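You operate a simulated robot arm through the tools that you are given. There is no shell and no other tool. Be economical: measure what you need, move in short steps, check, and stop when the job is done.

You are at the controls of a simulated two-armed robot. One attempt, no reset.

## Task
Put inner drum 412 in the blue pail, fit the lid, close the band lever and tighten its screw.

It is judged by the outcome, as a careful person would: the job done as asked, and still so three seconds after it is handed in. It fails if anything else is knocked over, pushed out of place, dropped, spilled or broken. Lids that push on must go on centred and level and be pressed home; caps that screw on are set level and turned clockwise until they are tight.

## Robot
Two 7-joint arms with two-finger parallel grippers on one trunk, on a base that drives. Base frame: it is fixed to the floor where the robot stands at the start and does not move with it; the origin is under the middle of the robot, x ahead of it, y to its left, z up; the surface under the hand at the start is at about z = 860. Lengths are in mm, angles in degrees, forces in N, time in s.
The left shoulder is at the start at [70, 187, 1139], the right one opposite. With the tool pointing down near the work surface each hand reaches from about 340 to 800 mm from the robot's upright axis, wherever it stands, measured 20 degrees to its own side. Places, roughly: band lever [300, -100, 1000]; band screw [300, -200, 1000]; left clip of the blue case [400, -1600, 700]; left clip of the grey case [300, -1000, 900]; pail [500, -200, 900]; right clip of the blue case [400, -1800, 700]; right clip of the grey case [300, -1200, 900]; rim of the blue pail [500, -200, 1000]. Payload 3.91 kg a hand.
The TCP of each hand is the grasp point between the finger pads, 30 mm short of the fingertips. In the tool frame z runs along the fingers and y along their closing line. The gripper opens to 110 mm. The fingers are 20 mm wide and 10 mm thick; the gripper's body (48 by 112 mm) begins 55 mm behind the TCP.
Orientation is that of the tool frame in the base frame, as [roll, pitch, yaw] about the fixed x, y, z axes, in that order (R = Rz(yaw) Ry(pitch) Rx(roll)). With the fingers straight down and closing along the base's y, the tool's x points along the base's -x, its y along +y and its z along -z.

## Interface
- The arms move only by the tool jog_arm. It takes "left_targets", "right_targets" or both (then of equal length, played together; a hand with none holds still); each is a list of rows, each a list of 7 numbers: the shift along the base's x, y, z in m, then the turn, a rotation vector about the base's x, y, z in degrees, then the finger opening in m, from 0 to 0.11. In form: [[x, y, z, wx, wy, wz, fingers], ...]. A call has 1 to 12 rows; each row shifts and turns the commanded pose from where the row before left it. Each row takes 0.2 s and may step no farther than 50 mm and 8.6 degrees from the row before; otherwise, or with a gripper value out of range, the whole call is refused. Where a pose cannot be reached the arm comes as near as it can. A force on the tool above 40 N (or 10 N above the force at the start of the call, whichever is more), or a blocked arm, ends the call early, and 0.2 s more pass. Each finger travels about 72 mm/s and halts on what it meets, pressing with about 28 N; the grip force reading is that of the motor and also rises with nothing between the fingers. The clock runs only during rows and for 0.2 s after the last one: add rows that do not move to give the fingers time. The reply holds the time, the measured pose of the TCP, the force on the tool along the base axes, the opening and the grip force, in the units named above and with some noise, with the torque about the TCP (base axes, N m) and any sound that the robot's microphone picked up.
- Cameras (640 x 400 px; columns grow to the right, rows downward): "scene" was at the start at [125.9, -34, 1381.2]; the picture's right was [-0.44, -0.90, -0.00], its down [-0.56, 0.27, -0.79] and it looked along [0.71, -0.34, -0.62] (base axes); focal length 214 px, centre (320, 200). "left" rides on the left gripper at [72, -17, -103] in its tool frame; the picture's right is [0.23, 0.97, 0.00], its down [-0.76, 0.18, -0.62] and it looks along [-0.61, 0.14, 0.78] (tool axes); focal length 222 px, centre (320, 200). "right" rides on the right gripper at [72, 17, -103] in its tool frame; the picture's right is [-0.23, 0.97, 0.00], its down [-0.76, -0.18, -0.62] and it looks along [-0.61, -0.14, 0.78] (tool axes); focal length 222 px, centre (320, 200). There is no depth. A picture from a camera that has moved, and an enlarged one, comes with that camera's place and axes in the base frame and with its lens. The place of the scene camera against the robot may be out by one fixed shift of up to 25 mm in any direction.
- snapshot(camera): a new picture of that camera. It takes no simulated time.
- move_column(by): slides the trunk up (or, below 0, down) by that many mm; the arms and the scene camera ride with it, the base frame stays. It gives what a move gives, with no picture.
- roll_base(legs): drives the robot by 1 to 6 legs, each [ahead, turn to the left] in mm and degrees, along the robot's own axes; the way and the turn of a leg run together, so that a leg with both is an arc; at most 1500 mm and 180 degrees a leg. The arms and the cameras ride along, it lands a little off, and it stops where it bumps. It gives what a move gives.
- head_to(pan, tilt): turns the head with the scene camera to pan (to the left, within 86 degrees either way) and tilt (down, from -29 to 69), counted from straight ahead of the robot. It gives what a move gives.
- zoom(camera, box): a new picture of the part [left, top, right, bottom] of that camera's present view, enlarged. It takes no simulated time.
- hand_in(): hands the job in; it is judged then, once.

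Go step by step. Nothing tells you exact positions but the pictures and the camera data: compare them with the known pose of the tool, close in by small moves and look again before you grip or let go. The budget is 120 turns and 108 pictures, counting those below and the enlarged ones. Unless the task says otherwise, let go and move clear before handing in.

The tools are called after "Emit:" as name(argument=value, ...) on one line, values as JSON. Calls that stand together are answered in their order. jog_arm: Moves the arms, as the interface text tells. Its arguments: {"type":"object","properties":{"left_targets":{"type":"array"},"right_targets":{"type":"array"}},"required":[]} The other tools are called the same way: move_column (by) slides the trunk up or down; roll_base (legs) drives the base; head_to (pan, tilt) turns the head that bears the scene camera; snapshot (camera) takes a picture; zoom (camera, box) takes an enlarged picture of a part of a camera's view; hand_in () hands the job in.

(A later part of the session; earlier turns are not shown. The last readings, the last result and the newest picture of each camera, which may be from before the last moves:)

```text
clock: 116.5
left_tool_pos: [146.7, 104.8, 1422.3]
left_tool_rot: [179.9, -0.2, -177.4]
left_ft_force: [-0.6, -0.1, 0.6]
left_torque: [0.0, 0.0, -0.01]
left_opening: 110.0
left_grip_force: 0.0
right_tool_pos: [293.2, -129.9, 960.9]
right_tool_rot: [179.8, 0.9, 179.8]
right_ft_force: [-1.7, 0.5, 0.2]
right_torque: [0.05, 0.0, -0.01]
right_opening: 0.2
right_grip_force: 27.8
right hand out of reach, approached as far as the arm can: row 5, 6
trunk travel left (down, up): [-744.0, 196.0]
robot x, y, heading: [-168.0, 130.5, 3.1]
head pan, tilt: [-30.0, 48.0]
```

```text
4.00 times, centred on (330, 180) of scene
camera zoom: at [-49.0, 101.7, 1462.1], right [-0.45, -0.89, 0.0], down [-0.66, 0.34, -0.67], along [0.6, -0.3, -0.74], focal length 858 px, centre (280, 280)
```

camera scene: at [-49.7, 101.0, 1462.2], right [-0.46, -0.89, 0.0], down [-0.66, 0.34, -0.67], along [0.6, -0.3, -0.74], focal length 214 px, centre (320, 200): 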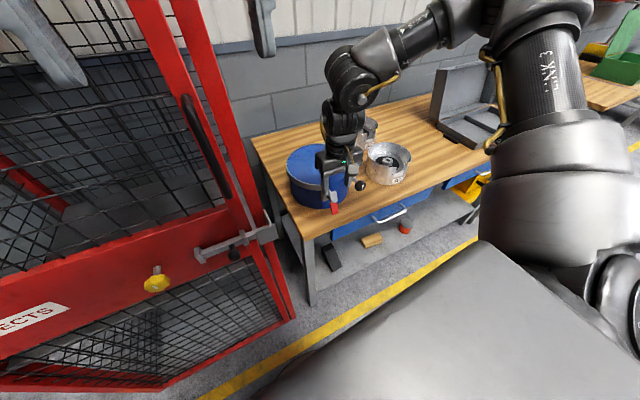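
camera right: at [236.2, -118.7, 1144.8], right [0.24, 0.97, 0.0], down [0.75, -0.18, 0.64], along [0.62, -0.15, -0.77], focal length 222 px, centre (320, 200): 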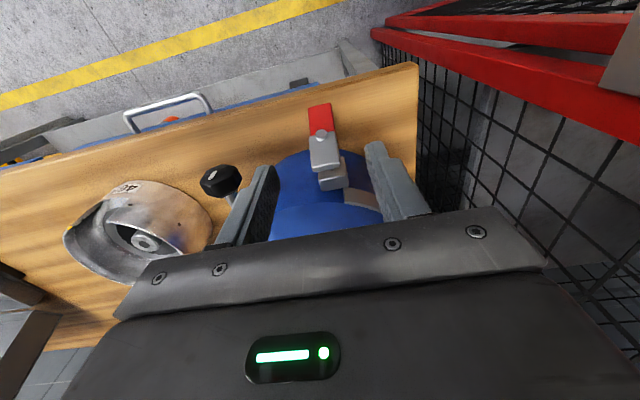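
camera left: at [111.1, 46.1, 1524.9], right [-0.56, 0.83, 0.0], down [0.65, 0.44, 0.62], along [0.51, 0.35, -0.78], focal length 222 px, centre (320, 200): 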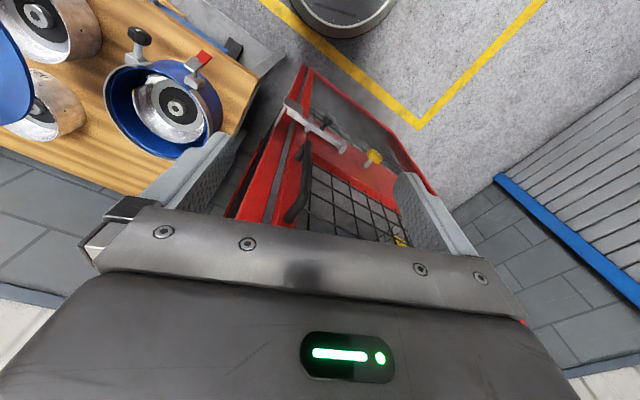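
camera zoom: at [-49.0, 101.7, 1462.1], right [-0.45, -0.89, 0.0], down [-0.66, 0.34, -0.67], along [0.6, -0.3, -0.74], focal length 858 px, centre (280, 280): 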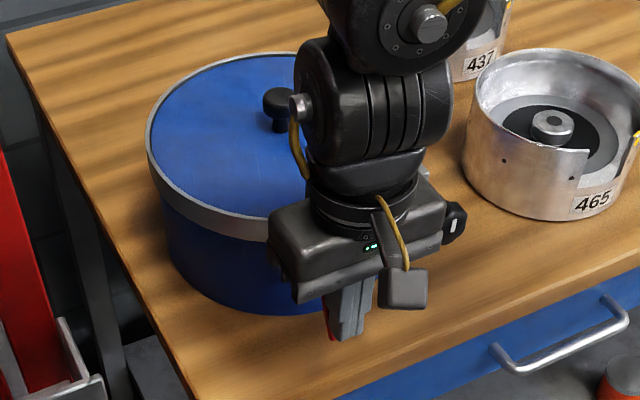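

Emit:
jog_arm(right_targets=[[0.005, 0, 0, 0, 0, 0, 0], [0.005, 0, 0, 0, 0, 0, 0], [0.005, 0, 0, 0, 0, 0, 0], [0.005, 0, 0, 0, 0, 0, 0], [0.005, 0, 0, 0, 0, 0, 0], [0.005, 0, 0, 0, 0, 0, 0], [0, 0, 0, 0, 0, 0, 0]])

```text
clock: 117.3
left_tool_pos: [141.7, 104.9, 1421.9]
left_tool_rot: [179.9, 0.0, -177.5]
left_ft_force: [0.8, 1.0, -0.5]
left_torque: [-0.01, 0.03, 0.0]
left_opening: 110.2
left_grip_force: 0.0
right_tool_pos: [293.9, -131.6, 961.1]
right_tool_rot: [179.9, -0.5, -179.9]
right_ft_force: [-40.0, 1.3, 16.5]
right_torque: [-0.04, -0.37, -0.17]
right_opening: 0.2
right_grip_force: 28.3
trunk travel left (down, up): [-744.0, 196.0]
robot x, y, heading: [-171.3, 131.0, 2.8]
head pan, tilt: [-30.0, 48.0]
stopped in row 4 (right hand): the force on the tool passed its limit at 43 N (the readings are from after the stop); the commanded pose is now the measured one
```

Pressing inward is blocked too, with an upward reaction: the paddle must swing outward and up. I grip the paddle by its sides and pull toward -x gently.

Emit:
jog_arm(right_targets=[[-0.006, 0, 0, 0, 0, 0, 0], [0, 0, 0.04, 0, 0, 0, 0.02], [0, 0, 0.045, 0, 0, 0, 0.06], [0.018, -0.004, 0, 0, 0, 0, 0.06], [0, 0, -0.04, 0, 0, 0, 0.06], [0, 0, -0.045, 0, 0, 0, 0.06], [0, 0, -0.006, 0, 0, 0, 0.06], [0, 0, 0, 0, 0, 0, 0.03], [0, 0, 0, 0, 0, 0, 0], [0, 0, 0, 0, 0, 0, 0], [0, 0, 0, 0, 0, 0, 0]])

Emit:
zoom(camera="right", box=[220, 90, 420, 240])

```text
clock: 119.7
left_tool_pos: [146.0, 103.9, 1420.8]
left_tool_rot: [179.9, -0.2, -177.4]
left_ft_force: [0.0, -0.9, 0.0]
left_torque: [-0.01, 0.01, 0.0]
left_opening: 109.8
left_grip_force: 0.0
right_tool_pos: [312.3, -137.0, 954.1]
right_tool_rot: [179.8, 0.1, -180.0]
right_ft_force: [1.1, 2.1, -4.3]
right_torque: [-1.02, 0.16, 0.31]
right_opening: 23.9
right_grip_force: 44.7
trunk travel left (down, up): [-744.0, 196.0]
robot x, y, heading: [-168.2, 130.7, 2.6]
head pan, tilt: [-30.0, 48.0]
```

```text
2.67 times, centred on (320, 165) of right
camera zoom: at [241.0, -119.1, 1058.1], right [0.23, 0.97, 0.0], down [0.76, -0.18, 0.62], along [0.61, -0.14, -0.78], focal length 592 px, centre (320, 293)
```

zoom: 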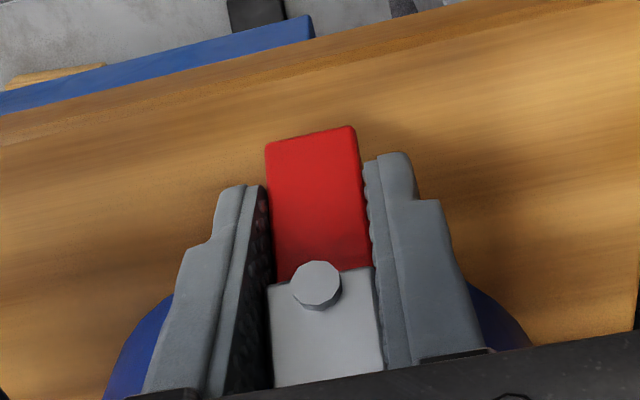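

Gripped (24 mm). Pull outward slightly and read the force.

Emit:
jog_arm(right_targets=[[-0.004, 0, 0.002, 0, 0, 0, 0], [-0.004, 0, 0.002, 0, 0, 0, 0], [-0.004, 0, 0.002, 0, 0, 0, 0], [-0.004, 0, 0.002, 0, 0, 0, 0], [0, 0, 0, 0, 0, 0, 0]])

Emit:
zoom(camera="right", box=[220, 90, 420, 240])

```text
clock: 120.9
left_tool_pos: [153.4, 104.7, 1419.6]
left_tool_rot: [179.9, -0.4, -177.5]
left_ft_force: [0.0, 0.0, -0.4]
left_torque: [0.0, -0.04, 0.0]
left_opening: 110.0
left_grip_force: 0.1
right_tool_pos: [306.1, -136.8, 963.7]
right_tool_rot: [179.7, 0.4, 179.8]
right_ft_force: [36.9, 0.3, -2.7]
right_torque: [-0.68, -0.57, 0.3]
right_opening: 23.7
right_grip_force: 45.5
trunk travel left (down, up): [-744.0, 196.0]
robot x, y, heading: [-167.9, 130.5, 3.3]
head pan, tilt: [-30.0, 48.0]
```

```text
2.67 times, centred on (320, 165) of right
camera zoom: at [233.3, -119.2, 1065.5], right [0.23, 0.97, 0.01], down [0.76, -0.18, 0.63], along [0.61, -0.14, -0.78], focal length 592 px, centre (320, 293)
```

zoom: 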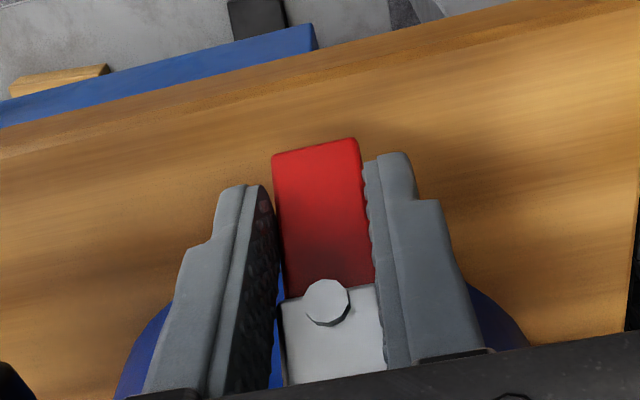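

My fingers were bearing on the wider bar at the pivot, not the red paddle, so those tests had no leverage. I'll let go, and re-approach with the tool tilted 45° forward to grip only the red end.

Emit:
jog_arm(right_targets=[[0.006, 0, 0, 0, 0, 0, 0.03], [0, 0, 0, 0, 0, 0, 0.06], [0, 0, 0, 0, 0, 0, 0.06], [0, 0, 0.045, 0, 0, 0, 0.06], [0, 0, 0.045, 0, 0, 0, 0.06], [-0.03, 0, 0.02, 0, 0, 0, 0.06]])

Emit:
roll_base(legs=[[-60, 0]])

Emit:
jog_arm(right_targets=[[0, 0, 0, 0, -8, 0, 0.06], [0, 0, 0, 0, -8, 0, 0.06], [0, 0, 0, 0, -8, 0, 0.06], [0, 0, 0, 0, -8, 0, 0.06], [0, 0, 0, 0, -8, 0, 0.06], [0, 0, 0, 0, -8, 0, 0.06], [0, 0, 0, 0, 0, 0, 0.06]])

```text
clock: 122.3
left_tool_pos: [146.2, 102.6, 1421.7]
left_tool_rot: [179.8, -0.3, -177.4]
left_ft_force: [-0.4, -0.8, -0.4]
left_torque: [0.01, 0.06, 0.02]
left_opening: 109.8
left_grip_force: 0.1
right_tool_pos: [292.8, -136.8, 1058.7]
right_tool_rot: [179.7, 0.0, 179.9]
right_ft_force: [0.3, -0.3, -1.1]
right_torque: [0.02, -0.03, 0.01]
right_opening: 59.8
right_grip_force: 0.0
right hand out of reach, approached as far as the arm can: row 6
trunk travel left (down, up): [-744.0, 196.0]
robot x, y, heading: [-169.3, 132.8, 2.8]
head pan, tilt: [-30.0, 48.0]
```

```text
clock: 123.3
left_tool_pos: [93.4, 101.5, 1419.8]
left_tool_rot: [180.0, -0.4, -177.3]
left_ft_force: [0.5, -0.5, 0.0]
left_torque: [-0.01, 0.04, -0.01]
left_opening: 110.1
left_grip_force: 0.1
right_tool_pos: [237.3, -136.8, 1057.2]
right_tool_rot: [179.8, -0.1, -179.9]
right_ft_force: [0.1, -0.5, 0.0]
right_torque: [0.03, 0.04, 0.02]
right_opening: 60.1
right_grip_force: 0.1
trunk travel left (down, up): [-744.0, 196.0]
robot x, y, heading: [-230.2, 126.7, 3.1]
head pan, tilt: [-30.0, 48.0]
```

```text
clock: 124.9
left_tool_pos: [87.4, 101.2, 1420.9]
left_tool_rot: [179.8, -0.2, -177.3]
left_ft_force: [0.5, -0.5, 0.4]
left_torque: [0.04, 0.0, 0.01]
left_opening: 110.0
left_grip_force: 0.1
right_tool_pos: [249.2, -169.7, 1071.9]
right_tool_rot: [179.7, 17.8, -179.0]
right_ft_force: [-0.3, -0.5, 0.7]
right_torque: [0.01, 0.02, 0.0]
right_opening: 60.2
right_grip_force: 0.0
right hand out of reach, approached as far as the arm can: row 1, 2, 3, 4, 5, 6
trunk travel left (down, up): [-744.0, 196.0]
robot x, y, heading: [-230.9, 125.5, 3.2]
head pan, tilt: [-30.0, 48.0]
```

Too folded up close. I back off 150 mm and turn slightly left so the arm can point forward.

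Emit:
roll_base(legs=[[-150, 0], [0, 12]])

Emit:
jog_arm(right_targets=[[0.02, -0.02, 0, 0, -7, 0, 0.06], [0.02, -0.02, 0, 0, -7, 0, 0.06], [0.02, -0.01, -0.01, 0, -7, 0, 0.06], [0.02, -0.01, -0.02, 0, -7, 0, 0.06], [0.02, 0, -0.03, 0, 0, 0, 0.06], [0, 0, -0.03, 0, 0, 0, 0.06], [0, 0, 0, 0, 0, 0, 0.06]])

```text
clock: 127.0
left_tool_pos: [-66.1, 157.9, 1421.4]
left_tool_rot: [179.9, -0.2, -165.5]
left_ft_force: [1.1, -0.5, 0.3]
left_torque: [0.0, 0.0, 0.06]
left_opening: 110.1
left_grip_force: 0.0
right_tool_pos: [147.4, -71.8, 1072.5]
right_tool_rot: [179.6, 17.9, -167.1]
right_ft_force: [0.9, -0.8, 0.5]
right_torque: [-0.02, 0.0, 0.02]
right_opening: 60.0
right_grip_force: 0.0
trunk travel left (down, up): [-744.0, 196.0]
robot x, y, heading: [-379.8, 119.4, 14.9]
head pan, tilt: [-30.0, 48.0]
```

```text
clock: 128.6
left_tool_pos: [-66.7, 158.5, 1422.7]
left_tool_rot: [179.9, -0.1, -165.5]
left_ft_force: [0.3, 0.3, -0.4]
left_torque: [0.03, -0.03, -0.02]
left_opening: 110.1
left_grip_force: 0.0
right_tool_pos: [246.8, -134.8, 983.9]
right_tool_rot: [-171.7, 45.0, -162.5]
right_ft_force: [-0.2, 0.6, 0.4]
right_torque: [0.02, -0.04, -0.01]
right_opening: 59.8
right_grip_force: 0.1
trunk travel left (down, up): [-744.0, 196.0]
robot x, y, heading: [-377.2, 120.1, 14.7]
head pan, tilt: [-30.0, 48.0]
```

Emit:
jog_arm(right_targets=[[0.01, -0.001, -0.01, 0, 0, -6, 0.06], [0.013, -0.001, -0.013, 0, 0, -6, 0.06], [0.013, 0, -0.013, 0, 0, 0, 0.06], [0, 0, 0, 0, 0, 0, 0.06]])

Emit:
snapshot(camera="right")

```text
clock: 129.6
left_tool_pos: [-65.3, 159.8, 1421.1]
left_tool_rot: [179.9, -0.2, -165.5]
left_ft_force: [-1.0, 0.4, 0.2]
left_torque: [-0.01, 0.04, 0.01]
left_opening: 109.8
left_grip_force: 0.0
right_tool_pos: [283.2, -133.9, 946.0]
right_tool_rot: [-171.7, 44.9, -174.6]
right_ft_force: [-0.2, -0.2, -0.6]
right_torque: [-0.01, 0.0, 0.01]
right_opening: 59.6
right_grip_force: 0.0
trunk travel left (down, up): [-744.0, 196.0]
robot x, y, heading: [-374.7, 119.1, 14.9]
head pan, tilt: [-30.0, 48.0]
```

```text
8 pictures are left
camera right: at [159.2, -113.4, 966.1], right [0.17, 0.98, 0.06], down [0.09, -0.08, 0.99], along [0.98, -0.16, -0.1], focal length 222 px, centre (320, 200)
```

right: 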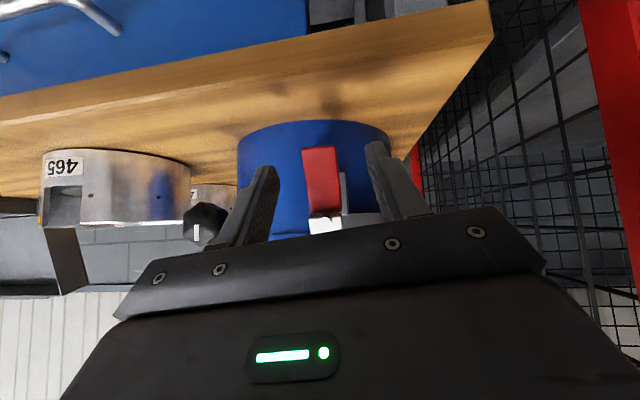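

Clear view: red paddle from z ≈ 915 to 962 at y ≈ -134, between the fingers. I advance, grip only the red end, and test moving it toward -y.

Emit:
jog_arm(right_targets=[[0.007, 0, -0.008, 0, 0, 0, 0.06], [0.006, 0, -0.008, 0, 0, 0, 0.06], [0, 0, 0, 0, 0, 0, 0.03], [0, 0, 0, 0, 0, 0, 0.0], [0, 0, 0, 0, 0, 0, 0.0]])

Emit:
jog_arm(right_targets=[[0, -0.004, 0, 0, 0, 0, 0], [0, -0.004, 0, 0, 0, 0, 0], [0, -0.004, 0, 0, 0, 0, 0], [0, 0, 0, 0, 0, 0, 0]])

```text
clock: 130.8
left_tool_pos: [-65.5, 158.2, 1422.2]
left_tool_rot: [179.9, -0.2, -165.3]
left_ft_force: [-0.1, 0.0, 0.4]
left_torque: [-0.02, -0.02, 0.01]
left_opening: 109.6
left_grip_force: 0.0
right_tool_pos: [292.2, -135.1, 930.9]
right_tool_rot: [-171.9, 45.0, -174.7]
right_ft_force: [2.8, -5.7, 2.3]
right_torque: [0.7, -0.08, -0.36]
right_opening: 25.1
right_grip_force: 45.0
trunk travel left (down, up): [-744.0, 196.0]
robot x, y, heading: [-380.4, 119.3, 14.8]
head pan, tilt: [-30.0, 48.0]
```

```text
clock: 131.8
left_tool_pos: [-67.1, 159.9, 1422.9]
left_tool_rot: [180.0, -0.1, -165.3]
left_ft_force: [-0.1, -1.1, 0.3]
left_torque: [0.04, 0.0, -0.02]
left_opening: 110.1
left_grip_force: 0.0
right_tool_pos: [293.7, -135.7, 932.1]
right_tool_rot: [-173.5, 44.6, -174.9]
right_ft_force: [-3.5, 20.1, 0.9]
right_torque: [0.67, -0.05, -0.12]
right_opening: 24.7
right_grip_force: 44.6
trunk travel left (down, up): [-744.0, 196.0]
robot x, y, heading: [-379.0, 120.5, 15.2]
head pan, tilt: [-30.0, 48.0]
stopped in row 4 (right hand): the force on the tool passed its limit at 43 N (the readings are from after the stop); the commanded pose is now the measured one
```

Rigid toward -y. Test outward (-x, up) with this grip.

Emit:
jog_arm(right_targets=[[-0.004, 0, 0, 0, 0, 0, 0], [-0.004, 0, 0, 0, 0, 0, 0], [-0.004, 0, 0.001, 0, 0, 0, 0], [-0.004, 0, 0.002, 0, 0, 0, 0], [0, 0, 0, 0, 0, 0, 0]])

```text
clock: 132.9
left_tool_pos: [-60.5, 164.6, 1420.6]
left_tool_rot: [180.0, -0.5, -165.3]
left_ft_force: [0.8, -0.7, 0.3]
left_torque: [-0.02, -0.01, 0.03]
left_opening: 110.0
left_grip_force: 0.1
right_tool_pos: [283.2, -136.4, 932.4]
right_tool_rot: [-172.7, 44.6, -174.8]
right_ft_force: [33.9, 16.1, 8.9]
right_torque: [0.59, -0.3, 0.17]
right_opening: 24.2
right_grip_force: 45.1
trunk travel left (down, up): [-744.0, 196.0]
robot x, y, heading: [-376.0, 121.0, 15.2]
head pan, tilt: [-30.0, 48.0]
```

Emit:
zoom(camera="right", box=[220, 110, 420, 240])

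```text
3.08 times, centred on (320, 175) of right
camera zoom: at [159.1, -116.5, 952.8], right [0.16, 0.98, 0.07], down [0.1, -0.09, 0.99], along [0.98, -0.15, -0.11], focal length 684 px, centre (320, 277)
```

zoom: 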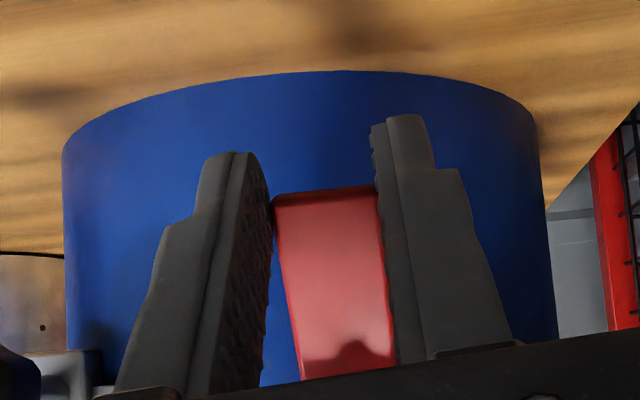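

No motion outward. Recentre and test +y with this clean grip.

Emit:
jog_arm(right_targets=[[0.008, 0, 0, 0, 0, 0, 0], [0, 0.004, 0, 0, 0, 0, 0], [0, 0.004, 0, 0, 0, 0, 0], [0, 0.004, 0, 0, 0, 0, 0], [0, 0.004, 0, 0, 0, 0, 0], [0, 0.004, 0, 0, 0, 0, 0], [0, 0, 0, 0, 0, 0, 0]])

```text
clock: 134.3
left_tool_pos: [-68.7, 159.0, 1421.4]
left_tool_rot: [179.9, -0.1, -165.4]
left_ft_force: [-0.5, 0.3, -0.1]
left_torque: [-0.04, -0.01, 0.02]
left_opening: 110.2
left_grip_force: 0.0
right_tool_pos: [283.8, -134.9, 930.9]
right_tool_rot: [-171.0, 44.4, -174.3]
right_ft_force: [-11.7, -24.9, 7.3]
right_torque: [0.36, -0.78, -0.45]
right_opening: 24.0
right_grip_force: 45.5
trunk travel left (down, up): [-744.0, 196.0]
robot x, y, heading: [-379.5, 116.2, 14.7]
head pan, tilt: [-30.0, 48.0]
stopped in row 6 (right hand): the force on the tool passed its limit at 52 N (the readings are from after the stop); the commanded pose is now the measured one
```

Rigid both ways along y. Test vertical: lift, with this grip.

Emit:
jog_arm(right_targets=[[0, -0.002, 0.004, 0, 0, 0, 0], [0, 0, 0.004, 0, 0, 0, 0], [0, 0, 0.004, 0, 0, 0, 0], [0, 0, 0.004, 0, 0, 0, 0], [0, 0, 0, 0, 0, 0, 0]])

```text
clock: 135.5
left_tool_pos: [-67.3, 156.6, 1422.3]
left_tool_rot: [179.9, -0.3, -165.4]
left_ft_force: [-0.9, 0.8, -0.7]
left_torque: [0.03, 0.01, -0.02]
left_opening: 109.9
left_grip_force: 0.0
right_tool_pos: [281.8, -134.8, 944.0]
right_tool_rot: [-171.7, 43.9, -174.5]
right_ft_force: [-20.0, -8.6, -24.3]
right_torque: [0.6, 1.56, -0.38]
right_opening: 24.7
right_grip_force: 44.9
trunk travel left (down, up): [-744.0, 196.0]
robot x, y, heading: [-380.7, 121.4, 14.6]
head pan, tilt: [-30.0, 48.0]
```

It gave: 13 mm of lift with an outward reaction. Check by picture.

Emit:
snapshot(camera="right")

```text
6 pictures are left
camera right: at [159.9, -114.6, 965.3], right [0.17, 0.98, 0.06], down [0.11, -0.08, 0.99], along [0.98, -0.16, -0.12], focal length 222 px, centre (320, 200)
```

right: 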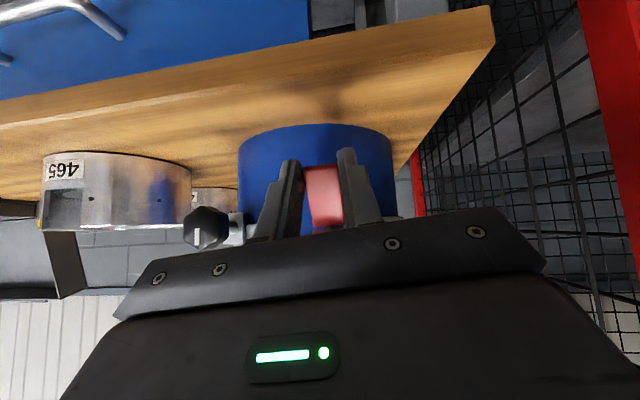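

The lever swings upward about a y-axis at its block. I follow the arc up and over in steps, untilting the tool as it goes.

Emit:
jog_arm(right_targets=[[0.0, 0, 0.0073, 0, 4, 0, 0], [0.0006, 0, 0.0074, 0, 4, 0, 0], [0.0014, 0, 0.0074, 0, 4, 0, 0], [0.002, 0, 0.0073, 0, 4, 0, 0], [0.0027, 0, 0.0072, 0, 4, 0, 0], [0, 0, 0, 0, 0, 0, 0]])

```text
clock: 136.9
left_tool_pos: [-64.2, 155.4, 1422.3]
left_tool_rot: [179.7, -0.2, -165.4]
left_ft_force: [0.4, 0.5, -0.4]
left_torque: [0.01, 0.01, 0.04]
left_opening: 109.8
left_grip_force: 0.1
right_tool_pos: [292.7, -134.7, 981.4]
right_tool_rot: [-173.7, 24.5, -175.8]
right_ft_force: [-8.1, -12.6, -17.5]
right_torque: [0.26, 1.38, -0.86]
right_opening: 24.5
right_grip_force: 45.0
trunk travel left (down, up): [-744.0, 196.0]
robot x, y, heading: [-379.7, 121.2, 14.8]
head pan, tilt: [-30.0, 48.0]
```

Moving freely. Continue the arc.

Emit:
jog_arm(right_targets=[[0.0034, 0, 0.007, 0, 4, 0, 0], [0.0041, 0, 0.0066, 0, 4, 0, 0], [0.0047, 0, 0.0063, 0, 4, 0, 0], [0.0053, 0, 0.0058, 0, 4, 0, 0], [0.0059, 0, 0.0054, 0, 4, 0, 0], [0.0063, 0, 0.0048, 0, 4, 0, 0], [0, 0, 0, 0, 0, 0, 0]])

Emit:
zoom(camera="scene", box=[280, 60, 480, 220])

```text
clock: 138.5
left_tool_pos: [-66.2, 156.0, 1422.6]
left_tool_rot: [179.9, -0.2, -165.4]
left_ft_force: [-0.4, -0.8, 0.3]
left_torque: [0.04, 0.01, 0.01]
left_opening: 110.2
left_grip_force: 0.0
right_tool_pos: [319.0, -135.7, 1021.0]
right_tool_rot: [-175.8, 0.9, -175.9]
right_ft_force: [0.0, 0.1, -0.7]
right_torque: [-0.01, 0.02, 0.01]
right_opening: 0.0
right_grip_force: 37.1
right hand out of reach, approached as far as the arm can: row 6
trunk travel left (down, up): [-744.0, 196.0]
robot x, y, heading: [-381.1, 118.9, 14.7]
head pan, tilt: [-30.0, 48.0]
```

```text
2.50 times, centred on (380, 140) of scene
camera zoom: at [-256.2, 112.8, 1462.2], right [-0.26, -0.96, 0.0], down [-0.72, 0.2, -0.67], along [0.65, -0.17, -0.74], focal length 536 px, centre (170, 350)
```

zoom: 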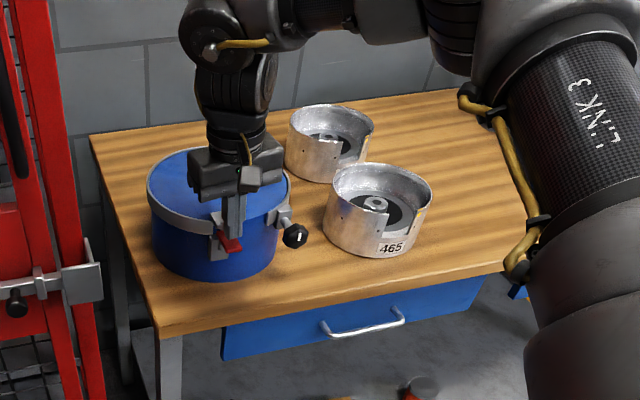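

The grip slipped off partway; the lever now stands out near horizontal. I look closer.

Emit:
zoom(camera="scene", box=[330, 125, 410, 175])

```text
8.00 times, centred on (370, 150) of scene
camera zoom: at [-256.2, 112.8, 1462.2], right [-0.26, -0.96, 0.0], down [-0.72, 0.2, -0.67], along [0.65, -0.17, -0.74], focal length 1716 px, centre (-80, 600)
```

zoom: 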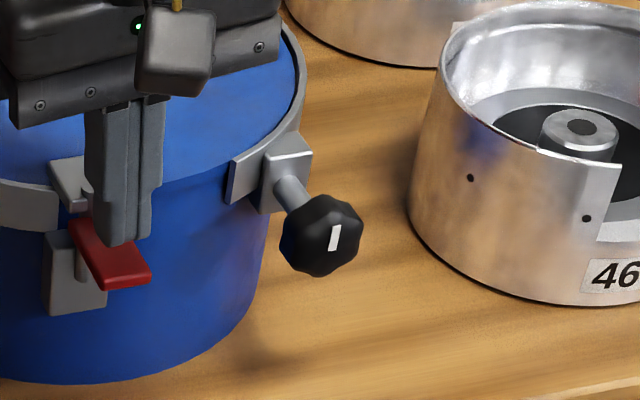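

The red paddle is now horizontal, pointing outward at z ≈ 975, pivot near x ≈ 355. I re-grip it from above near its tip and continue swinging it up.

Emit:
jog_arm(right_targets=[[0.003, 0.001, 0.003, 0, 0, 0, 0.03], [0.003, 0, 0, 0, 0, 0, 0.06], [0, 0, 0, 0, 0, 0, 0.06], [0, 0, -0.015, 0, 0, 0, 0.06], [0, 0, -0.015, 0, 0, 0, 0.06], [0, 0, 0, 0, 0, 0, 0.03], [0, 0, 0, 0, 0, 0, 0], [0, 0, 0, 0, 0, 0, 0]])

```text
clock: 140.3
left_tool_pos: [-66.2, 162.2, 1422.0]
left_tool_rot: [180.0, -0.2, -165.3]
left_ft_force: [0.7, -0.1, -1.4]
left_torque: [-0.01, 0.01, -0.01]
left_opening: 109.7
left_grip_force: 0.2
right_tool_pos: [313.8, -134.6, 995.8]
right_tool_rot: [-175.5, 0.7, -175.9]
right_ft_force: [-3.7, 15.1, -9.0]
right_torque: [0.83, 0.14, -0.82]
right_opening: 25.1
right_grip_force: 45.1
right hand out of reach, approached as far as the arm can: row 2, 4, 5
trunk travel left (down, up): [-744.0, 196.0]
robot x, y, heading: [-377.1, 122.0, 14.8]
head pan, tilt: [-30.0, 48.0]
```

Gripped, but the arm is near its outer reach. Release, rise, bring the base 110 mm closer, and re-grip.

Emit:
jog_arm(right_targets=[[0, 0, 0, 0, 0, 0, 0.03], [0, 0, 0, 0, 0, 0, 0.06], [0, 0, 0, 0, 0, 0, 0.06], [-0.01, 0, 0.03, 0, 0, 0, 0.06], [-0.03, 0, 0.03, 0, 0, 0, 0.06], [-0.04, 0, 0.02, 0, 0, 0, 0.06], [-0.03, -0.03, 0, 0, 0, 0, 0.06]])

Emit:
roll_base(legs=[[110, 0]])

```text
clock: 141.9
left_tool_pos: [-67.8, 156.9, 1420.7]
left_tool_rot: [179.9, -0.1, -165.4]
left_ft_force: [0.0, -0.2, 1.0]
left_torque: [0.01, 0.0, 0.0]
left_opening: 109.8
left_grip_force: 0.2
right_tool_pos: [201.8, -172.0, 1074.4]
right_tool_rot: [-175.6, 0.7, -176.2]
right_ft_force: [-0.1, 0.3, 0.2]
right_torque: [0.03, -0.02, 0.0]
right_opening: 60.0
right_grip_force: 0.0
trunk travel left (down, up): [-744.0, 196.0]
robot x, y, heading: [-382.3, 119.2, 14.9]
head pan, tilt: [-30.0, 48.0]
```

```text
clock: 143.1
left_tool_pos: [41.3, 189.9, 1422.5]
left_tool_rot: [179.8, -0.1, -165.2]
left_ft_force: [-0.5, 0.2, 1.1]
left_torque: [0.02, 0.0, 0.01]
left_opening: 110.2
left_grip_force: 0.0
right_tool_pos: [313.4, -139.7, 1074.8]
right_tool_rot: [-175.4, 0.8, -175.9]
right_ft_force: [0.1, -0.7, 0.3]
right_torque: [0.01, -0.04, -0.01]
right_opening: 59.8
right_grip_force: 0.0
trunk travel left (down, up): [-744.0, 196.0]
robot x, y, heading: [-269.7, 150.0, 15.1]
head pan, tilt: [-30.0, 48.0]
```

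Emit:
jog_arm(right_targets=[[0.005, 0.004, -0.03, -4, 0, 0, 0.06], [0, 0, -0.03, 0, 0, 0, 0.06], [0, 0, -0.019, 0, 0, 0, 0.06], [0, 0, 0, 0, 0, 0, 0.06], [0, 0, 0, 0, 0, 0, 0.03], [0, 0, 0, 0, 0, 0, 0], [0, 0, 0, 0, 0, 0, 0]])

```text
clock: 144.7
left_tool_pos: [41.9, 193.1, 1420.0]
left_tool_rot: [179.9, -0.2, -165.1]
left_ft_force: [0.9, -0.3, -0.3]
left_torque: [-0.04, -0.02, 0.01]
left_opening: 109.9
left_grip_force: 0.1
right_tool_pos: [319.4, -132.9, 996.2]
right_tool_rot: [-171.5, 0.2, -175.8]
right_ft_force: [-6.7, 14.6, -7.1]
right_torque: [0.64, 0.27, -0.94]
right_opening: 25.2
right_grip_force: 44.7
trunk travel left (down, up): [-744.0, 196.0]
robot x, y, heading: [-269.9, 151.8, 14.8]
head pan, tilt: [-30.0, 48.0]
```

Emit:
jog_arm(right_targets=[[0, 0.001, 0, 8, 0, 0, 0], [0.0005, 0, 0.005, 0, 0, 0, 0], [0.0015, 0, 0.005, 0, 0, 0, 0], [0.0025, 0, 0.005, 0, 0, 0, 0], [0.003, 0, 0.0045, 0, 0, 0, 0], [0.0035, 0, 0.004, 0, 0, 0, 0], [0, 0, 0, 0, 0, 0, 0]])

```text
clock: 145.5
left_tool_pos: [44.5, 189.8, 1422.0]
left_tool_rot: [179.9, -0.3, -165.1]
left_ft_force: [-0.1, -0.6, -0.4]
left_torque: [0.02, 0.0, -0.02]
left_opening: 109.9
left_grip_force: 0.1
right_tool_pos: [319.4, -136.2, 999.9]
right_tool_rot: [-179.4, 0.1, -175.9]
right_ft_force: [3.7, 9.8, -18.7]
right_torque: [0.21, -1.06, -1.11]
right_opening: 24.5
right_grip_force: 44.7
trunk travel left (down, up): [-744.0, 196.0]
robot x, y, heading: [-270.3, 147.1, 15.2]
head pan, tilt: [-30.0, 48.0]
stopped in row 3 (right hand): the force on the tool passed its limit at 40 N (the readings are from after the stop); the commanded pose is now the measured one
```

It stiffens here (over-centre). I turn the tool with it this time, so the grip adds torque.

Emit:
jog_arm(right_targets=[[0, 0.001, 0.001, 0, 5, 0, 0], [0.0005, 0, 0.003, 0, 6, 0, 0], [0.001, 0, 0.003, 0, 6, 0, 0], [0.0015, 0, 0.003, 0, 6, 0, 0], [0.002, 0, 0.003, 0, 6, 0, 0], [0, 0, 0, 0, 0, 0, 0]])

```text
clock: 146.9
left_tool_pos: [39.2, 191.4, 1423.9]
left_tool_rot: [-180.0, -0.1, -165.1]
left_ft_force: [-0.1, 0.1, 0.4]
left_torque: [-0.02, -0.02, 0.01]
left_opening: 110.0
left_grip_force: 0.1
right_tool_pos: [311.5, -138.1, 1018.4]
right_tool_rot: [178.4, -28.5, -175.3]
right_ft_force: [0.3, -0.8, -0.1]
right_torque: [-0.02, -0.02, 0.0]
right_opening: 0.4
right_grip_force: 37.7
right hand out of reach, approached as far as the arm can: row 5
trunk travel left (down, up): [-744.0, 196.0]
robot x, y, heading: [-271.4, 149.7, 14.8]
head pan, tilt: [-30.0, 48.0]
```

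Emit:
snapshot(camera="right")

```text
3 pictures are left
camera right: at [297.1, -124.3, 1144.2], right [0.13, 0.99, -0.08], down [0.98, -0.12, 0.18], along [0.17, -0.11, -0.98], focal length 222 px, centre (320, 200)
```

right: 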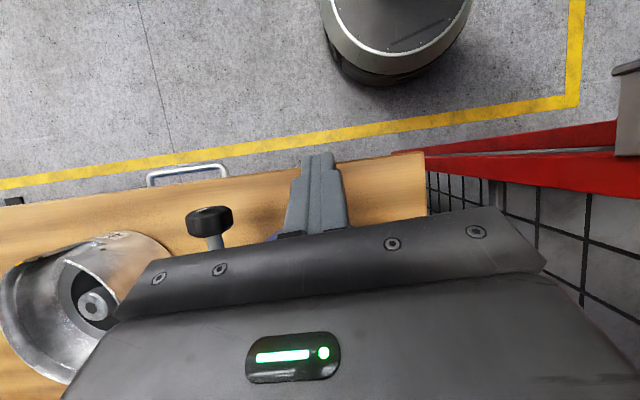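

I back the base off again so the arm can grip the paddle from the front with a forward-tilted tool and rotate rigidly with it.

Emit:
jog_arm(right_targets=[[-0.02, 0, 0.03, 0, -8, 0, 0.02], [-0.03, 0, 0.03, 0, -8, 0, 0.05], [-0.03, 0, 0, 0, -8, 0, 0.05], [-0.02, 0, 0, 0, -6, 0, 0.05]])

Emit:
roll_base(legs=[[-120, 0]])

Emit:
jog_arm(right_targets=[[0.02, 0.0, 0, 0, -8, 0, 0.05], [0.02, 0, 0, 0, -8, 0, 0.05], [0.02, 0.01, -0.01, 0, -8, 0, 0.05], [0.02, 0.01, -0.02, 0, -8, 0, 0.05], [0, 0, -0.02, 0, -8, 0, 0.05], [0, 0, 0, 0, -8, 0, 0.05], [0, 0, 0, 0, -8, 0, 0.05], [0, 0, 0, 0, 0, 0, 0.05]])

```text
clock: 147.9
left_tool_pos: [41.3, 189.2, 1422.9]
left_tool_rot: [179.9, -0.1, -165.1]
left_ft_force: [-0.5, 0.6, 0.3]
left_torque: [0.01, 0.01, -0.03]
left_opening: 110.1
left_grip_force: 0.0
right_tool_pos: [215.8, -139.1, 1075.8]
right_tool_rot: [-179.3, 1.4, -175.8]
right_ft_force: [-0.7, -0.9, -0.5]
right_torque: [-0.03, 0.01, -0.03]
right_opening: 50.1
right_grip_force: 0.0
trunk travel left (down, up): [-744.0, 196.0]
robot x, y, heading: [-270.0, 148.1, 14.8]
head pan, tilt: [-30.0, 48.0]
```

```text
clock: 149.1
left_tool_pos: [-72.1, 159.5, 1421.1]
left_tool_rot: [180.0, -0.2, -165.0]
left_ft_force: [0.3, -0.3, 0.3]
left_torque: [0.0, 0.02, -0.01]
left_opening: 109.9
left_grip_force: 0.0
right_tool_pos: [102.1, -168.1, 1075.7]
right_tool_rot: [-179.1, 1.2, -175.8]
right_ft_force: [-0.6, 0.9, -1.2]
right_torque: [0.02, -0.01, -0.01]
right_opening: 50.1
right_grip_force: 0.0
trunk travel left (down, up): [-744.0, 196.0]
robot x, y, heading: [-387.0, 116.3, 15.3]
head pan, tilt: [-30.0, 48.0]
```

```text
clock: 150.9
left_tool_pos: [-74.2, 160.6, 1421.0]
left_tool_rot: [179.9, -0.2, -165.0]
left_ft_force: [-0.9, 0.2, -0.5]
left_torque: [0.01, -0.02, 0.0]
left_opening: 110.0
left_grip_force: 0.0
right_tool_pos: [180.0, -148.6, 1026.0]
right_tool_rot: [-172.7, 57.0, -172.2]
right_ft_force: [0.5, 0.2, -0.2]
right_torque: [-0.04, 0.01, 0.02]
right_opening: 50.0
right_grip_force: 0.1
trunk travel left (down, up): [-744.0, 196.0]
robot x, y, heading: [-387.4, 117.4, 15.2]
head pan, tilt: [-30.0, 48.0]
```

Emit:
jog_arm(right_targets=[[0.03, 0.004, -0.01, 0, 0, 0, 0.05], [0.03, 0.004, -0.01, 0, 0, 0, 0.05], [0.03, 0.004, -0.01, 0, 0, 0, 0.05], [0.01, 0, 0, 0, 0, -4, 0.05], [0, 0, 0, 0, 0, -3, 0.05]])

Emit:
zoom(camera="right", box=[180, 100, 460, 260])

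```text
clock: 152.1
left_tool_pos: [-73.4, 158.4, 1421.9]
left_tool_rot: [179.9, -0.3, -165.0]
left_ft_force: [1.3, -0.5, 0.6]
left_torque: [0.0, 0.03, -0.02]
left_opening: 110.2
left_grip_force: 0.1
right_tool_pos: [281.5, -137.8, 997.7]
right_tool_rot: [-173.2, 57.0, -179.4]
right_ft_force: [0.1, -0.4, 0.6]
right_torque: [-0.01, 0.02, -0.01]
right_opening: 50.1
right_grip_force: 0.1
trunk travel left (down, up): [-744.0, 196.0]
robot x, y, heading: [-387.9, 117.8, 15.0]
head pan, tilt: [-30.0, 48.0]
```

```text
2.29 times, centred on (320, 180) of right
camera zoom: at [157.7, -110.5, 991.7], right [0.21, 0.97, 0.13], down [-0.12, -0.1, 0.99], along [0.97, -0.22, 0.09], focal length 508 px, centre (320, 246)
```

zoom: 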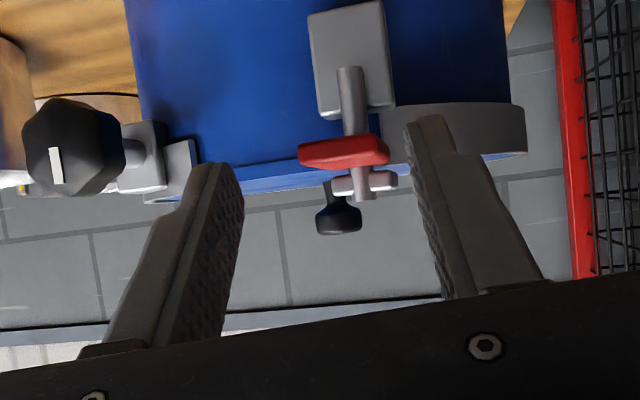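

Very informative: the rod now stands upright with its bar at the rim and the red handle pointing outward — it has swung ~90° from open and stopped hard. I press it once more inward (+x) with closed fingers to make sure it is at its stop.

Emit:
jog_arm(right_targets=[[0, 0.001, -0.005, 0, 0, 0, 0.0], [0, 0, 0, 0, 0, 0, 0.0], [0, 0, 0, 0, 0, 0, 0.0], [0.005, 0, 0, 0, 0, 0, 0.0], [0.005, 0, 0, 0, 0, 0, 0.0], [0.004, 0, 0, 0, 0, 0, 0.0], [0.004, 0, 0, 0, 0, 0, 0.0], [0.004, 0, 0, 0, 0, 0, 0.0], [0.004, 0, 0, 0, 0, 0, 0.0], [0.004, 0, 0, 0, 0, 0, 0.0], [0.004, 0, 0, 0, 0, 0, 0.0]])

```text
clock: 153.5
left_tool_pos: [-83.4, 159.9, 1423.2]
left_tool_rot: [-180.0, 0.1, -165.1]
left_ft_force: [0.6, -0.1, 0.0]
left_torque: [0.01, 0.0, -0.02]
left_opening: 110.1
left_grip_force: 0.2
right_tool_pos: [284.3, -132.6, 995.1]
right_tool_rot: [-173.0, 56.9, -179.1]
right_ft_force: [-25.7, 8.4, 16.5]
right_torque: [0.19, -0.4, 0.22]
right_opening: 23.5
right_grip_force: 44.3
trunk travel left (down, up): [-744.0, 196.0]
robot x, y, heading: [-387.4, 119.2, 14.8]
head pan, tilt: [-30.0, 48.0]
stopped in row 6 (right hand): the force on the tool passed its limit at 44 N (the readings are from after the stop); the commanded pose is now the measured one
```

The fingers have in fact gripped the red tip. I use this to try rotating it further up/in.

Emit:
jog_arm(right_targets=[[0.0, -0.001, 0.002, 0, 2, 0, 0], [0.001, 0, 0.003, 0, 3, 0, 0], [0.002, 0, 0.003, 0, 3, 0, 0], [0.002, 0, 0.003, 0, 3, 0, 0], [0.002, 0, 0.003, 0, 3, 0, 0], [0.002, 0, 0.003, 0, 3, 0, 0]])

```text
clock: 154.9
left_tool_pos: [-73.5, 163.4, 1420.9]
left_tool_rot: [-179.9, -0.2, -165.0]
left_ft_force: [-0.3, 0.4, 0.3]
left_torque: [-0.02, -0.02, 0.01]
left_opening: 109.9
left_grip_force: 0.2
right_tool_pos: [295.8, -132.7, 1004.7]
right_tool_rot: [-173.0, 39.0, -178.9]
right_ft_force: [-20.5, 21.7, -26.9]
right_torque: [0.85, 0.23, 0.45]
right_opening: 24.0
right_grip_force: 45.2
trunk travel left (down, up): [-744.0, 196.0]
robot x, y, heading: [-386.3, 116.4, 14.9]
head pan, tilt: [-30.0, 48.0]
```

Emit:
jog_arm(right_targets=[[0.0, 0.003, 0.0, 0, 0, 0, 0], [0.001, 0, 0.003, 0, 5, 0, 0], [0.002, 0, 0.003, 0, 5, 0, 0], [0.002, 0, 0.003, 0, 5, 0, 0], [0.002, 0, 0.003, 0, 5, 0, 0], [0.002, 0, 0.003, 0, 5, 0, 0], [0, 0, 0, 0, 0, 0, 0]])

```text
clock: 156.5
left_tool_pos: [-75.0, 157.3, 1422.3]
left_tool_rot: [179.9, -0.1, -165.1]
left_ft_force: [-0.4, -0.6, 0.2]
left_torque: [-0.01, 0.0, 0.0]
left_opening: 109.9
left_grip_force: 0.0
right_tool_pos: [309.0, -133.1, 1021.8]
right_tool_rot: [-173.4, 14.5, -179.6]
right_ft_force: [0.3, 0.0, 0.6]
right_torque: [-0.04, 0.01, -0.01]
right_opening: 0.0
right_grip_force: 37.7
trunk travel left (down, up): [-744.0, 196.0]
robot x, y, heading: [-392.1, 117.7, 15.2]
head pan, tilt: [-30.0, 48.0]
```

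The fingers slid off again at the same height: the lever is at its hard stop with its claw over the rim — closed. Now the screw knob at about (333, -246, 959), axis along x: I back off and bring the tool horizontal, pointing at it.

Emit:
jog_arm(right_targets=[[-0.03, 0, 0.01, 0, -5, 0, 0.03], [-0.04, -0.01, 0, 0, -8, 0, 0.06], [-0.02, -0.03, 0, 0, -8, 0, 0.07], [0.0, -0.03, -0.01, 0, -8, 0, 0.07], [0, -0.03, -0.01, 0, -8, 0, 0.07], [0, -0.013, -0.02, 0, -8, 0, 0.07], [0, 0, -0.02, 0, -8, 0, 0.07], [0, 0, -0.01, 0, -8, 0, 0.07], [0, 0, 0, 0, -8, 0, 0.07], [0, 0, 0, 0, -6, 0, 0.07], [0, 0, 0, 0, 0, 0, 0.07]])

```text
clock: 158.9
left_tool_pos: [-74.5, 159.7, 1421.8]
left_tool_rot: [179.9, -0.2, -165.1]
left_ft_force: [0.0, 0.4, -0.7]
left_torque: [0.01, 0.03, 0.04]
left_opening: 110.1
left_grip_force: 0.0
right_tool_pos: [240.4, -285.9, 1047.9]
right_tool_rot: [-173.7, 82.9, -178.5]
right_ft_force: [-0.4, -0.3, 0.2]
right_torque: [-0.01, -0.01, 0.04]
right_opening: 70.0
right_grip_force: 0.0
right hand out of reach, approached as far as the arm can: row 7, 8, 9, 10
trunk travel left (down, up): [-744.0, 196.0]
robot x, y, heading: [-386.3, 121.8, 15.0]
head pan, tilt: [-30.0, 48.0]
```

Nearly horizontal; lower the trunk to bring the hand to knob height.

Emit:
move_column(by=-90)

Emit:
jog_arm(right_targets=[[0, 0.02, 0, 0, 0, 0, 0.07], [0, 0.02, 0, 0, 0, 0, 0.07], [0, 0, 0, 0, -6, 0, 0.07], [0, 0, 0, 0, 0, 0, 0.07]])

```text
clock: 160.1
left_tool_pos: [-74.0, 160.0, 1332.1]
left_tool_rot: [179.9, -0.2, -165.0]
left_ft_force: [-0.5, 0.0, 0.2]
left_torque: [-0.02, -0.03, 0.0]
left_opening: 109.7
left_grip_force: 0.1
right_tool_pos: [241.0, -285.3, 958.4]
right_tool_rot: [-174.3, 82.9, -179.1]
right_ft_force: [0.1, -0.3, 0.5]
right_torque: [-0.04, 0.0, 0.0]
right_opening: 70.1
right_grip_force: 0.0
trunk travel left (down, up): [-654.0, 286.0]
robot x, y, heading: [-389.0, 116.3, 15.0]
head pan, tilt: [-30.0, 48.0]
```

```text
clock: 161.1
left_tool_pos: [-73.7, 160.3, 1332.3]
left_tool_rot: [180.0, -0.2, -165.0]
left_ft_force: [0.1, 0.2, -1.3]
left_torque: [-0.02, 0.04, 0.0]
left_opening: 110.2
left_grip_force: 0.0
right_tool_pos: [256.1, -279.1, 993.0]
right_tool_rot: [-169.2, 88.7, -173.9]
right_ft_force: [0.3, -0.6, 1.0]
right_torque: [0.0, -0.02, -0.04]
right_opening: 69.8
right_grip_force: 0.1
right hand out of reach, approached as far as the arm can: row 1, 2, 3
trunk travel left (down, up): [-654.0, 286.0]
robot x, y, heading: [-383.6, 119.1, 14.8]
head pan, tilt: [-30.0, 48.0]
```

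I retract, turn the base 14° more to the left so the knob comes to a better bearing, and restore the tool's heading.

Emit:
jog_arm(right_targets=[[-0.03, -0.01, 0, 0, 3, 0, 0.07], [-0.04, -0.02, 0, 0, 3, 0, 0.07], [-0.04, -0.02, 0, 0, 0, 0, 0.07], [0, 0, 0, 0, 0, 0, 0.07]])

Emit:
roll_base(legs=[[0, 14]])

Emit:
jog_arm(right_targets=[[0, -0.02, -0.01, 0, 0, -7, 0.07], [0, -0.02, -0.01, 0, 0, -7, 0.07], [0, -0.02, -0.01, 0, 0, 0, 0.07], [0, 0, 0, 0, 0, 0, 0.07]])

```text
clock: 162.1
left_tool_pos: [-73.0, 158.1, 1331.9]
left_tool_rot: [179.8, -0.1, -165.1]
left_ft_force: [0.6, 0.2, -1.6]
left_torque: [0.0, 0.0, 0.01]
left_opening: 110.2
left_grip_force: 0.1
right_tool_pos: [145.3, -330.5, 993.4]
right_tool_rot: [-175.2, 82.9, -180.0]
right_ft_force: [0.5, -0.9, -0.1]
right_torque: [0.0, 0.0, 0.02]
right_opening: 70.0
right_grip_force: 0.1
trunk travel left (down, up): [-654.0, 286.0]
robot x, y, heading: [-385.0, 118.2, 14.9]
head pan, tilt: [-30.0, 48.0]
```

```text
clock: 163.4
left_tool_pos: [-93.1, 233.6, 1332.0]
left_tool_rot: [179.9, -0.3, -151.0]
left_ft_force: [0.3, 0.6, 0.1]
left_torque: [0.02, 0.01, -0.02]
left_opening: 110.1
left_grip_force: 0.0
right_tool_pos: [238.4, -185.9, 993.1]
right_tool_rot: [-174.2, 82.9, -164.9]
right_ft_force: [-0.7, 0.0, 0.3]
right_torque: [0.0, 0.01, -0.01]
right_opening: 69.9
right_grip_force: 0.1
trunk travel left (down, up): [-654.0, 286.0]
robot x, y, heading: [-388.1, 117.0, 29.0]
head pan, tilt: [-30.0, 48.0]
```

```text
clock: 164.4
left_tool_pos: [-94.0, 233.4, 1331.2]
left_tool_rot: [179.8, -0.2, -150.9]
left_ft_force: [-0.1, 0.2, 0.5]
left_torque: [-0.01, 0.02, 0.0]
left_opening: 110.2
left_grip_force: 0.0
right_tool_pos: [238.1, -241.8, 975.7]
right_tool_rot: [-170.2, 83.2, -170.7]
right_ft_force: [0.2, -0.1, -0.2]
right_torque: [-0.02, 0.0, 0.03]
right_opening: 70.2
right_grip_force: 0.0
right hand out of reach, approached as far as the arm can: row 1, 2
trunk travel left (down, up): [-654.0, 286.0]
robot x, y, heading: [-391.2, 122.0, 28.8]
head pan, tilt: [-30.0, 48.0]
```

Tool now points almost straight along +x, fingers closing along y. One picture to line up on the knob.

Emit:
zoom(camera="right", box=[160, 80, 480, 260])

```text
2.00 times, centred on (320, 170) of right
camera zoom: at [127.5, -224.4, 915.8], right [0.03, 0.98, 0.21], down [-0.53, -0.16, 0.83], along [0.85, -0.14, 0.51], focal length 444 px, centre (320, 260)
```

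zoom: 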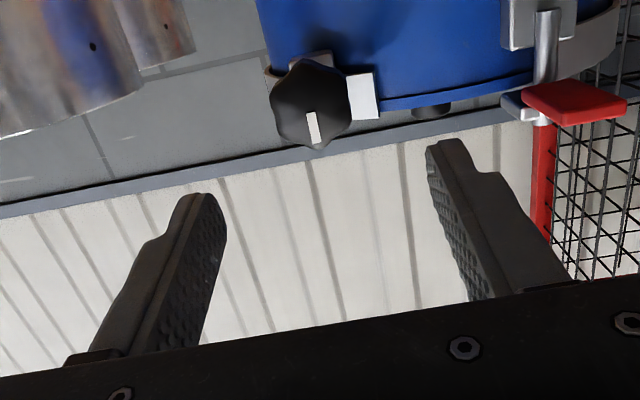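

Knob at about (333, -245, 957). I advance along its axis and grip it.

Emit:
jog_arm(right_targets=[[0.02, -0.001, -0.008, 0, 0, 0, 0.07], [0.02, -0.001, -0.008, 0, 0, 0, 0.07], [0.02, 0, -0.003, 0, 0, 0, 0.07], [0.018, 0, 0, 0, 0, 0, 0.07], [0, 0, 0, 0, 0, 0, 0.07]])

```text
clock: 165.6
left_tool_pos: [-94.0, 233.9, 1332.7]
left_tool_rot: [179.9, -0.2, -151.0]
left_ft_force: [-0.1, 0.2, 0.6]
left_torque: [-0.01, 0.0, 0.0]
left_opening: 109.9
left_grip_force: 0.1
right_tool_pos: [315.1, -241.2, 956.2]
right_tool_rot: [-170.0, 83.1, -170.5]
right_ft_force: [0.2, 0.7, 0.7]
right_torque: [-0.02, -0.02, -0.05]
right_opening: 69.9
right_grip_force: 0.0
trunk travel left (down, up): [-654.0, 286.0]
robot x, y, heading: [-389.0, 116.5, 29.1]
head pan, tilt: [-30.0, 48.0]
```

Emit:
jog_arm(right_targets=[[0.002, -0.003, 0, -8, 0, 0, 0.07], [0, 0, 0, -8, 0, 0, 0.07], [0, 0, 0, -8, 0, 0, 0.07], [0, 0, 0, -8, 0, 0, 0.07], [0, 0, 0, -8, 0, 0, 0.07], [0, 0, 0, -8, 0, 0, 0.07], [0, 0, 0, -8, 0, 0, 0.07], [0, 0, 0, 0, 0, 0, 0.07], [0, 0, 0, 0, 0, 0, 0.04], [0, 0, 0, 0, 0, 0, 0.0], [0, 0, 0, 0, 0, 0, 0.0]])

```text
clock: 168.0
left_tool_pos: [-94.6, 233.2, 1331.8]
left_tool_rot: [179.9, -0.2, -151.1]
left_ft_force: [0.0, 0.0, 0.5]
left_torque: [0.02, -0.01, 0.03]
left_opening: 110.0
left_grip_force: 0.1
right_tool_pos: [317.3, -247.8, 958.9]
right_tool_rot: [-93.4, 32.7, -97.9]
right_ft_force: [9.5, -10.1, 17.6]
right_torque: [0.06, 0.58, 0.01]
right_opening: 36.6
right_grip_force: 44.9
trunk travel left (down, up): [-654.0, 286.0]
robot x, y, heading: [-388.4, 116.3, 28.9]
head pan, tilt: [-30.0, 48.0]
```

Gripped (36.6 mm). Turn clockwise (seen from outside = +x rotation).

Emit:
jog_arm(right_targets=[[0.0, -0.0015, 0.002, 6, 0, 0, 0], [0, 0, 0, 8, 0, 0, 0], [0, 0, 0, 8, 0, 0, 0], [0, 0, 0, 8, 0, 0, 0], [0, 0, 0, 8, 0, 0, 0], [0, 0, 0, 8, 0, 0, 0], [0, 0, 0, 8, 0, 0, 0], [0, 0, 0, 8, 0, 0, 0], [0, 0, 0, 8, 0, 0, 0], [0, 0, 0, 8, 0, 0, 0], [0, 0, 0, 8, 0, 0, 0]])

```text
clock: 170.4
left_tool_pos: [-93.8, 236.7, 1330.3]
left_tool_rot: [180.0, -0.2, -151.0]
left_ft_force: [-0.1, -0.3, 0.1]
left_torque: [0.02, -0.01, 0.01]
left_opening: 110.1
left_grip_force: 0.0
right_tool_pos: [316.0, -244.4, 958.6]
right_tool_rot: [102.4, 60.3, 103.9]
right_ft_force: [-5.1, 15.2, -7.9]
right_torque: [-0.03, -0.46, 0.9]
right_opening: 36.4
right_grip_force: 44.7
trunk travel left (down, up): [-654.0, 286.0]
robot x, y, heading: [-388.7, 120.0, 29.2]
head pan, tilt: [-30.0, 48.0]
```

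Emit:
jog_arm(right_targets=[[0, 0.0015, -0.001, 8, 0, 0, 0], [0, 0, 0, 8, 0, 0, 0], [0, 0, 0, 8, 0, 0, 0], [0, 0, 0, 8, 0, 0, 0], [0, 0, 0, 8, 0, 0, 0], [0, 0, 0, 8, 0, 0, 0], [0, 0, 0, 8, 0, 0, 0], [0, 0, 0, 8, 0, 0, 0], [0, 0, 0, 8, 0, 0, 0], [0, 0, 0, 8, 0, 0, 0], [0, 0, 0, 8, 0, 0, 0]])

```text
clock: 172.8
left_tool_pos: [-95.3, 236.9, 1332.4]
left_tool_rot: [180.0, -0.2, -150.9]
left_ft_force: [0.6, 0.3, 0.1]
left_torque: [-0.01, -0.04, 0.0]
left_opening: 110.1
left_grip_force: 0.0
right_tool_pos: [316.6, -243.1, 961.1]
right_tool_rot: [88.9, -10.8, 96.8]
right_ft_force: [7.0, 7.9, 13.0]
right_torque: [-0.03, -0.58, 0.5]
right_opening: 36.5
right_grip_force: 44.8
right hand out of reach, approached as far as the arm can: row 10, 11
trunk travel left (down, up): [-654.0, 286.0]
robot x, y, heading: [-380.1, 121.1, 28.9]
head pan, tilt: [-30.0, 48.0]
```

About 160° turned so far with no resistance yet. I release, rotate back, re-grip and turn again in one sequence.

Emit:
jog_arm(right_targets=[[0, 0, -0.001, 0, 0, 0, 0.05], [0, 0, 0, 0, 0, 0, 0.07], [0, 0, 0, -8, 0, 0, 0.07], [0, 0, 0, -8, 0, 0, 0.07], [0, 0, 0, -8, 0, 0, 0.07], [0, 0, 0, -8, 0, 0, 0.07], [0, 0, 0, -8, 0, 0, 0.07], [0, 0, 0, -8, 0, 0, 0.07], [0, 0, 0, -8, 0, 0, 0.07], [0, 0, 0, -8, 0, 0, 0.07], [0, 0, 0, -8, 0, 0, 0.07], [0, 0, 0, -8, 0, 0, 0.07]])

Emit:
jog_arm(right_targets=[[0, 0, 0, -8, 0, 0, 0.07], [0, 0, 0, -8, 0, 0, 0.07], [0, 0, 0, -8, 0, 0, 0.07], [0, 0, 0, -8, 0, 0, 0.07], [0, 0, 0, -8, 0, 0, 0.07], [0, 0, 0, -8, 0, 0, 0.07], [0, 0, 0, -8, 0, 0, 0.07], [0, 0, 0, -8, 0, 0, 0.07], [0, 0, 0, -8, 0, 0, 0.07], [0, 0, 0, 0, 0, 0, 0.04], [0, 0, 0, 0, 0, 0, 0.0], [0, 0, 0, 0, 0, 0, 0.0]])

```text
clock: 175.4
left_tool_pos: [-94.5, 234.2, 1331.9]
left_tool_rot: [179.9, -0.2, -150.9]
left_ft_force: [-0.7, -1.3, 1.2]
left_torque: [0.01, 0.03, -0.02]
left_opening: 109.9
left_grip_force: 0.0
right_tool_pos: [316.5, -247.1, 955.8]
right_tool_rot: [107.4, 68.3, 108.2]
right_ft_force: [-0.2, -0.2, 0.3]
right_torque: [-0.01, -0.01, 0.03]
right_opening: 70.0
right_grip_force: 0.0
trunk travel left (down, up): [-654.0, 286.0]
robot x, y, heading: [-383.4, 120.0, 29.1]
head pan, tilt: [-30.0, 48.0]
```

```text
clock: 178.0
left_tool_pos: [-94.4, 234.3, 1332.1]
left_tool_rot: [179.7, 0.0, -151.0]
left_ft_force: [-0.6, -0.2, -0.2]
left_torque: [0.02, -0.02, 0.0]
left_opening: 110.0
left_grip_force: 0.0
right_tool_pos: [315.2, -246.2, 958.1]
right_tool_rot: [-94.7, 38.7, -98.4]
right_ft_force: [7.9, -9.9, 12.6]
right_torque: [0.07, 0.56, 0.08]
right_opening: 36.4
right_grip_force: 45.1
trunk travel left (down, up): [-654.0, 286.0]
robot x, y, heading: [-386.4, 116.3, 28.9]
head pan, tilt: [-30.0, 48.0]
```

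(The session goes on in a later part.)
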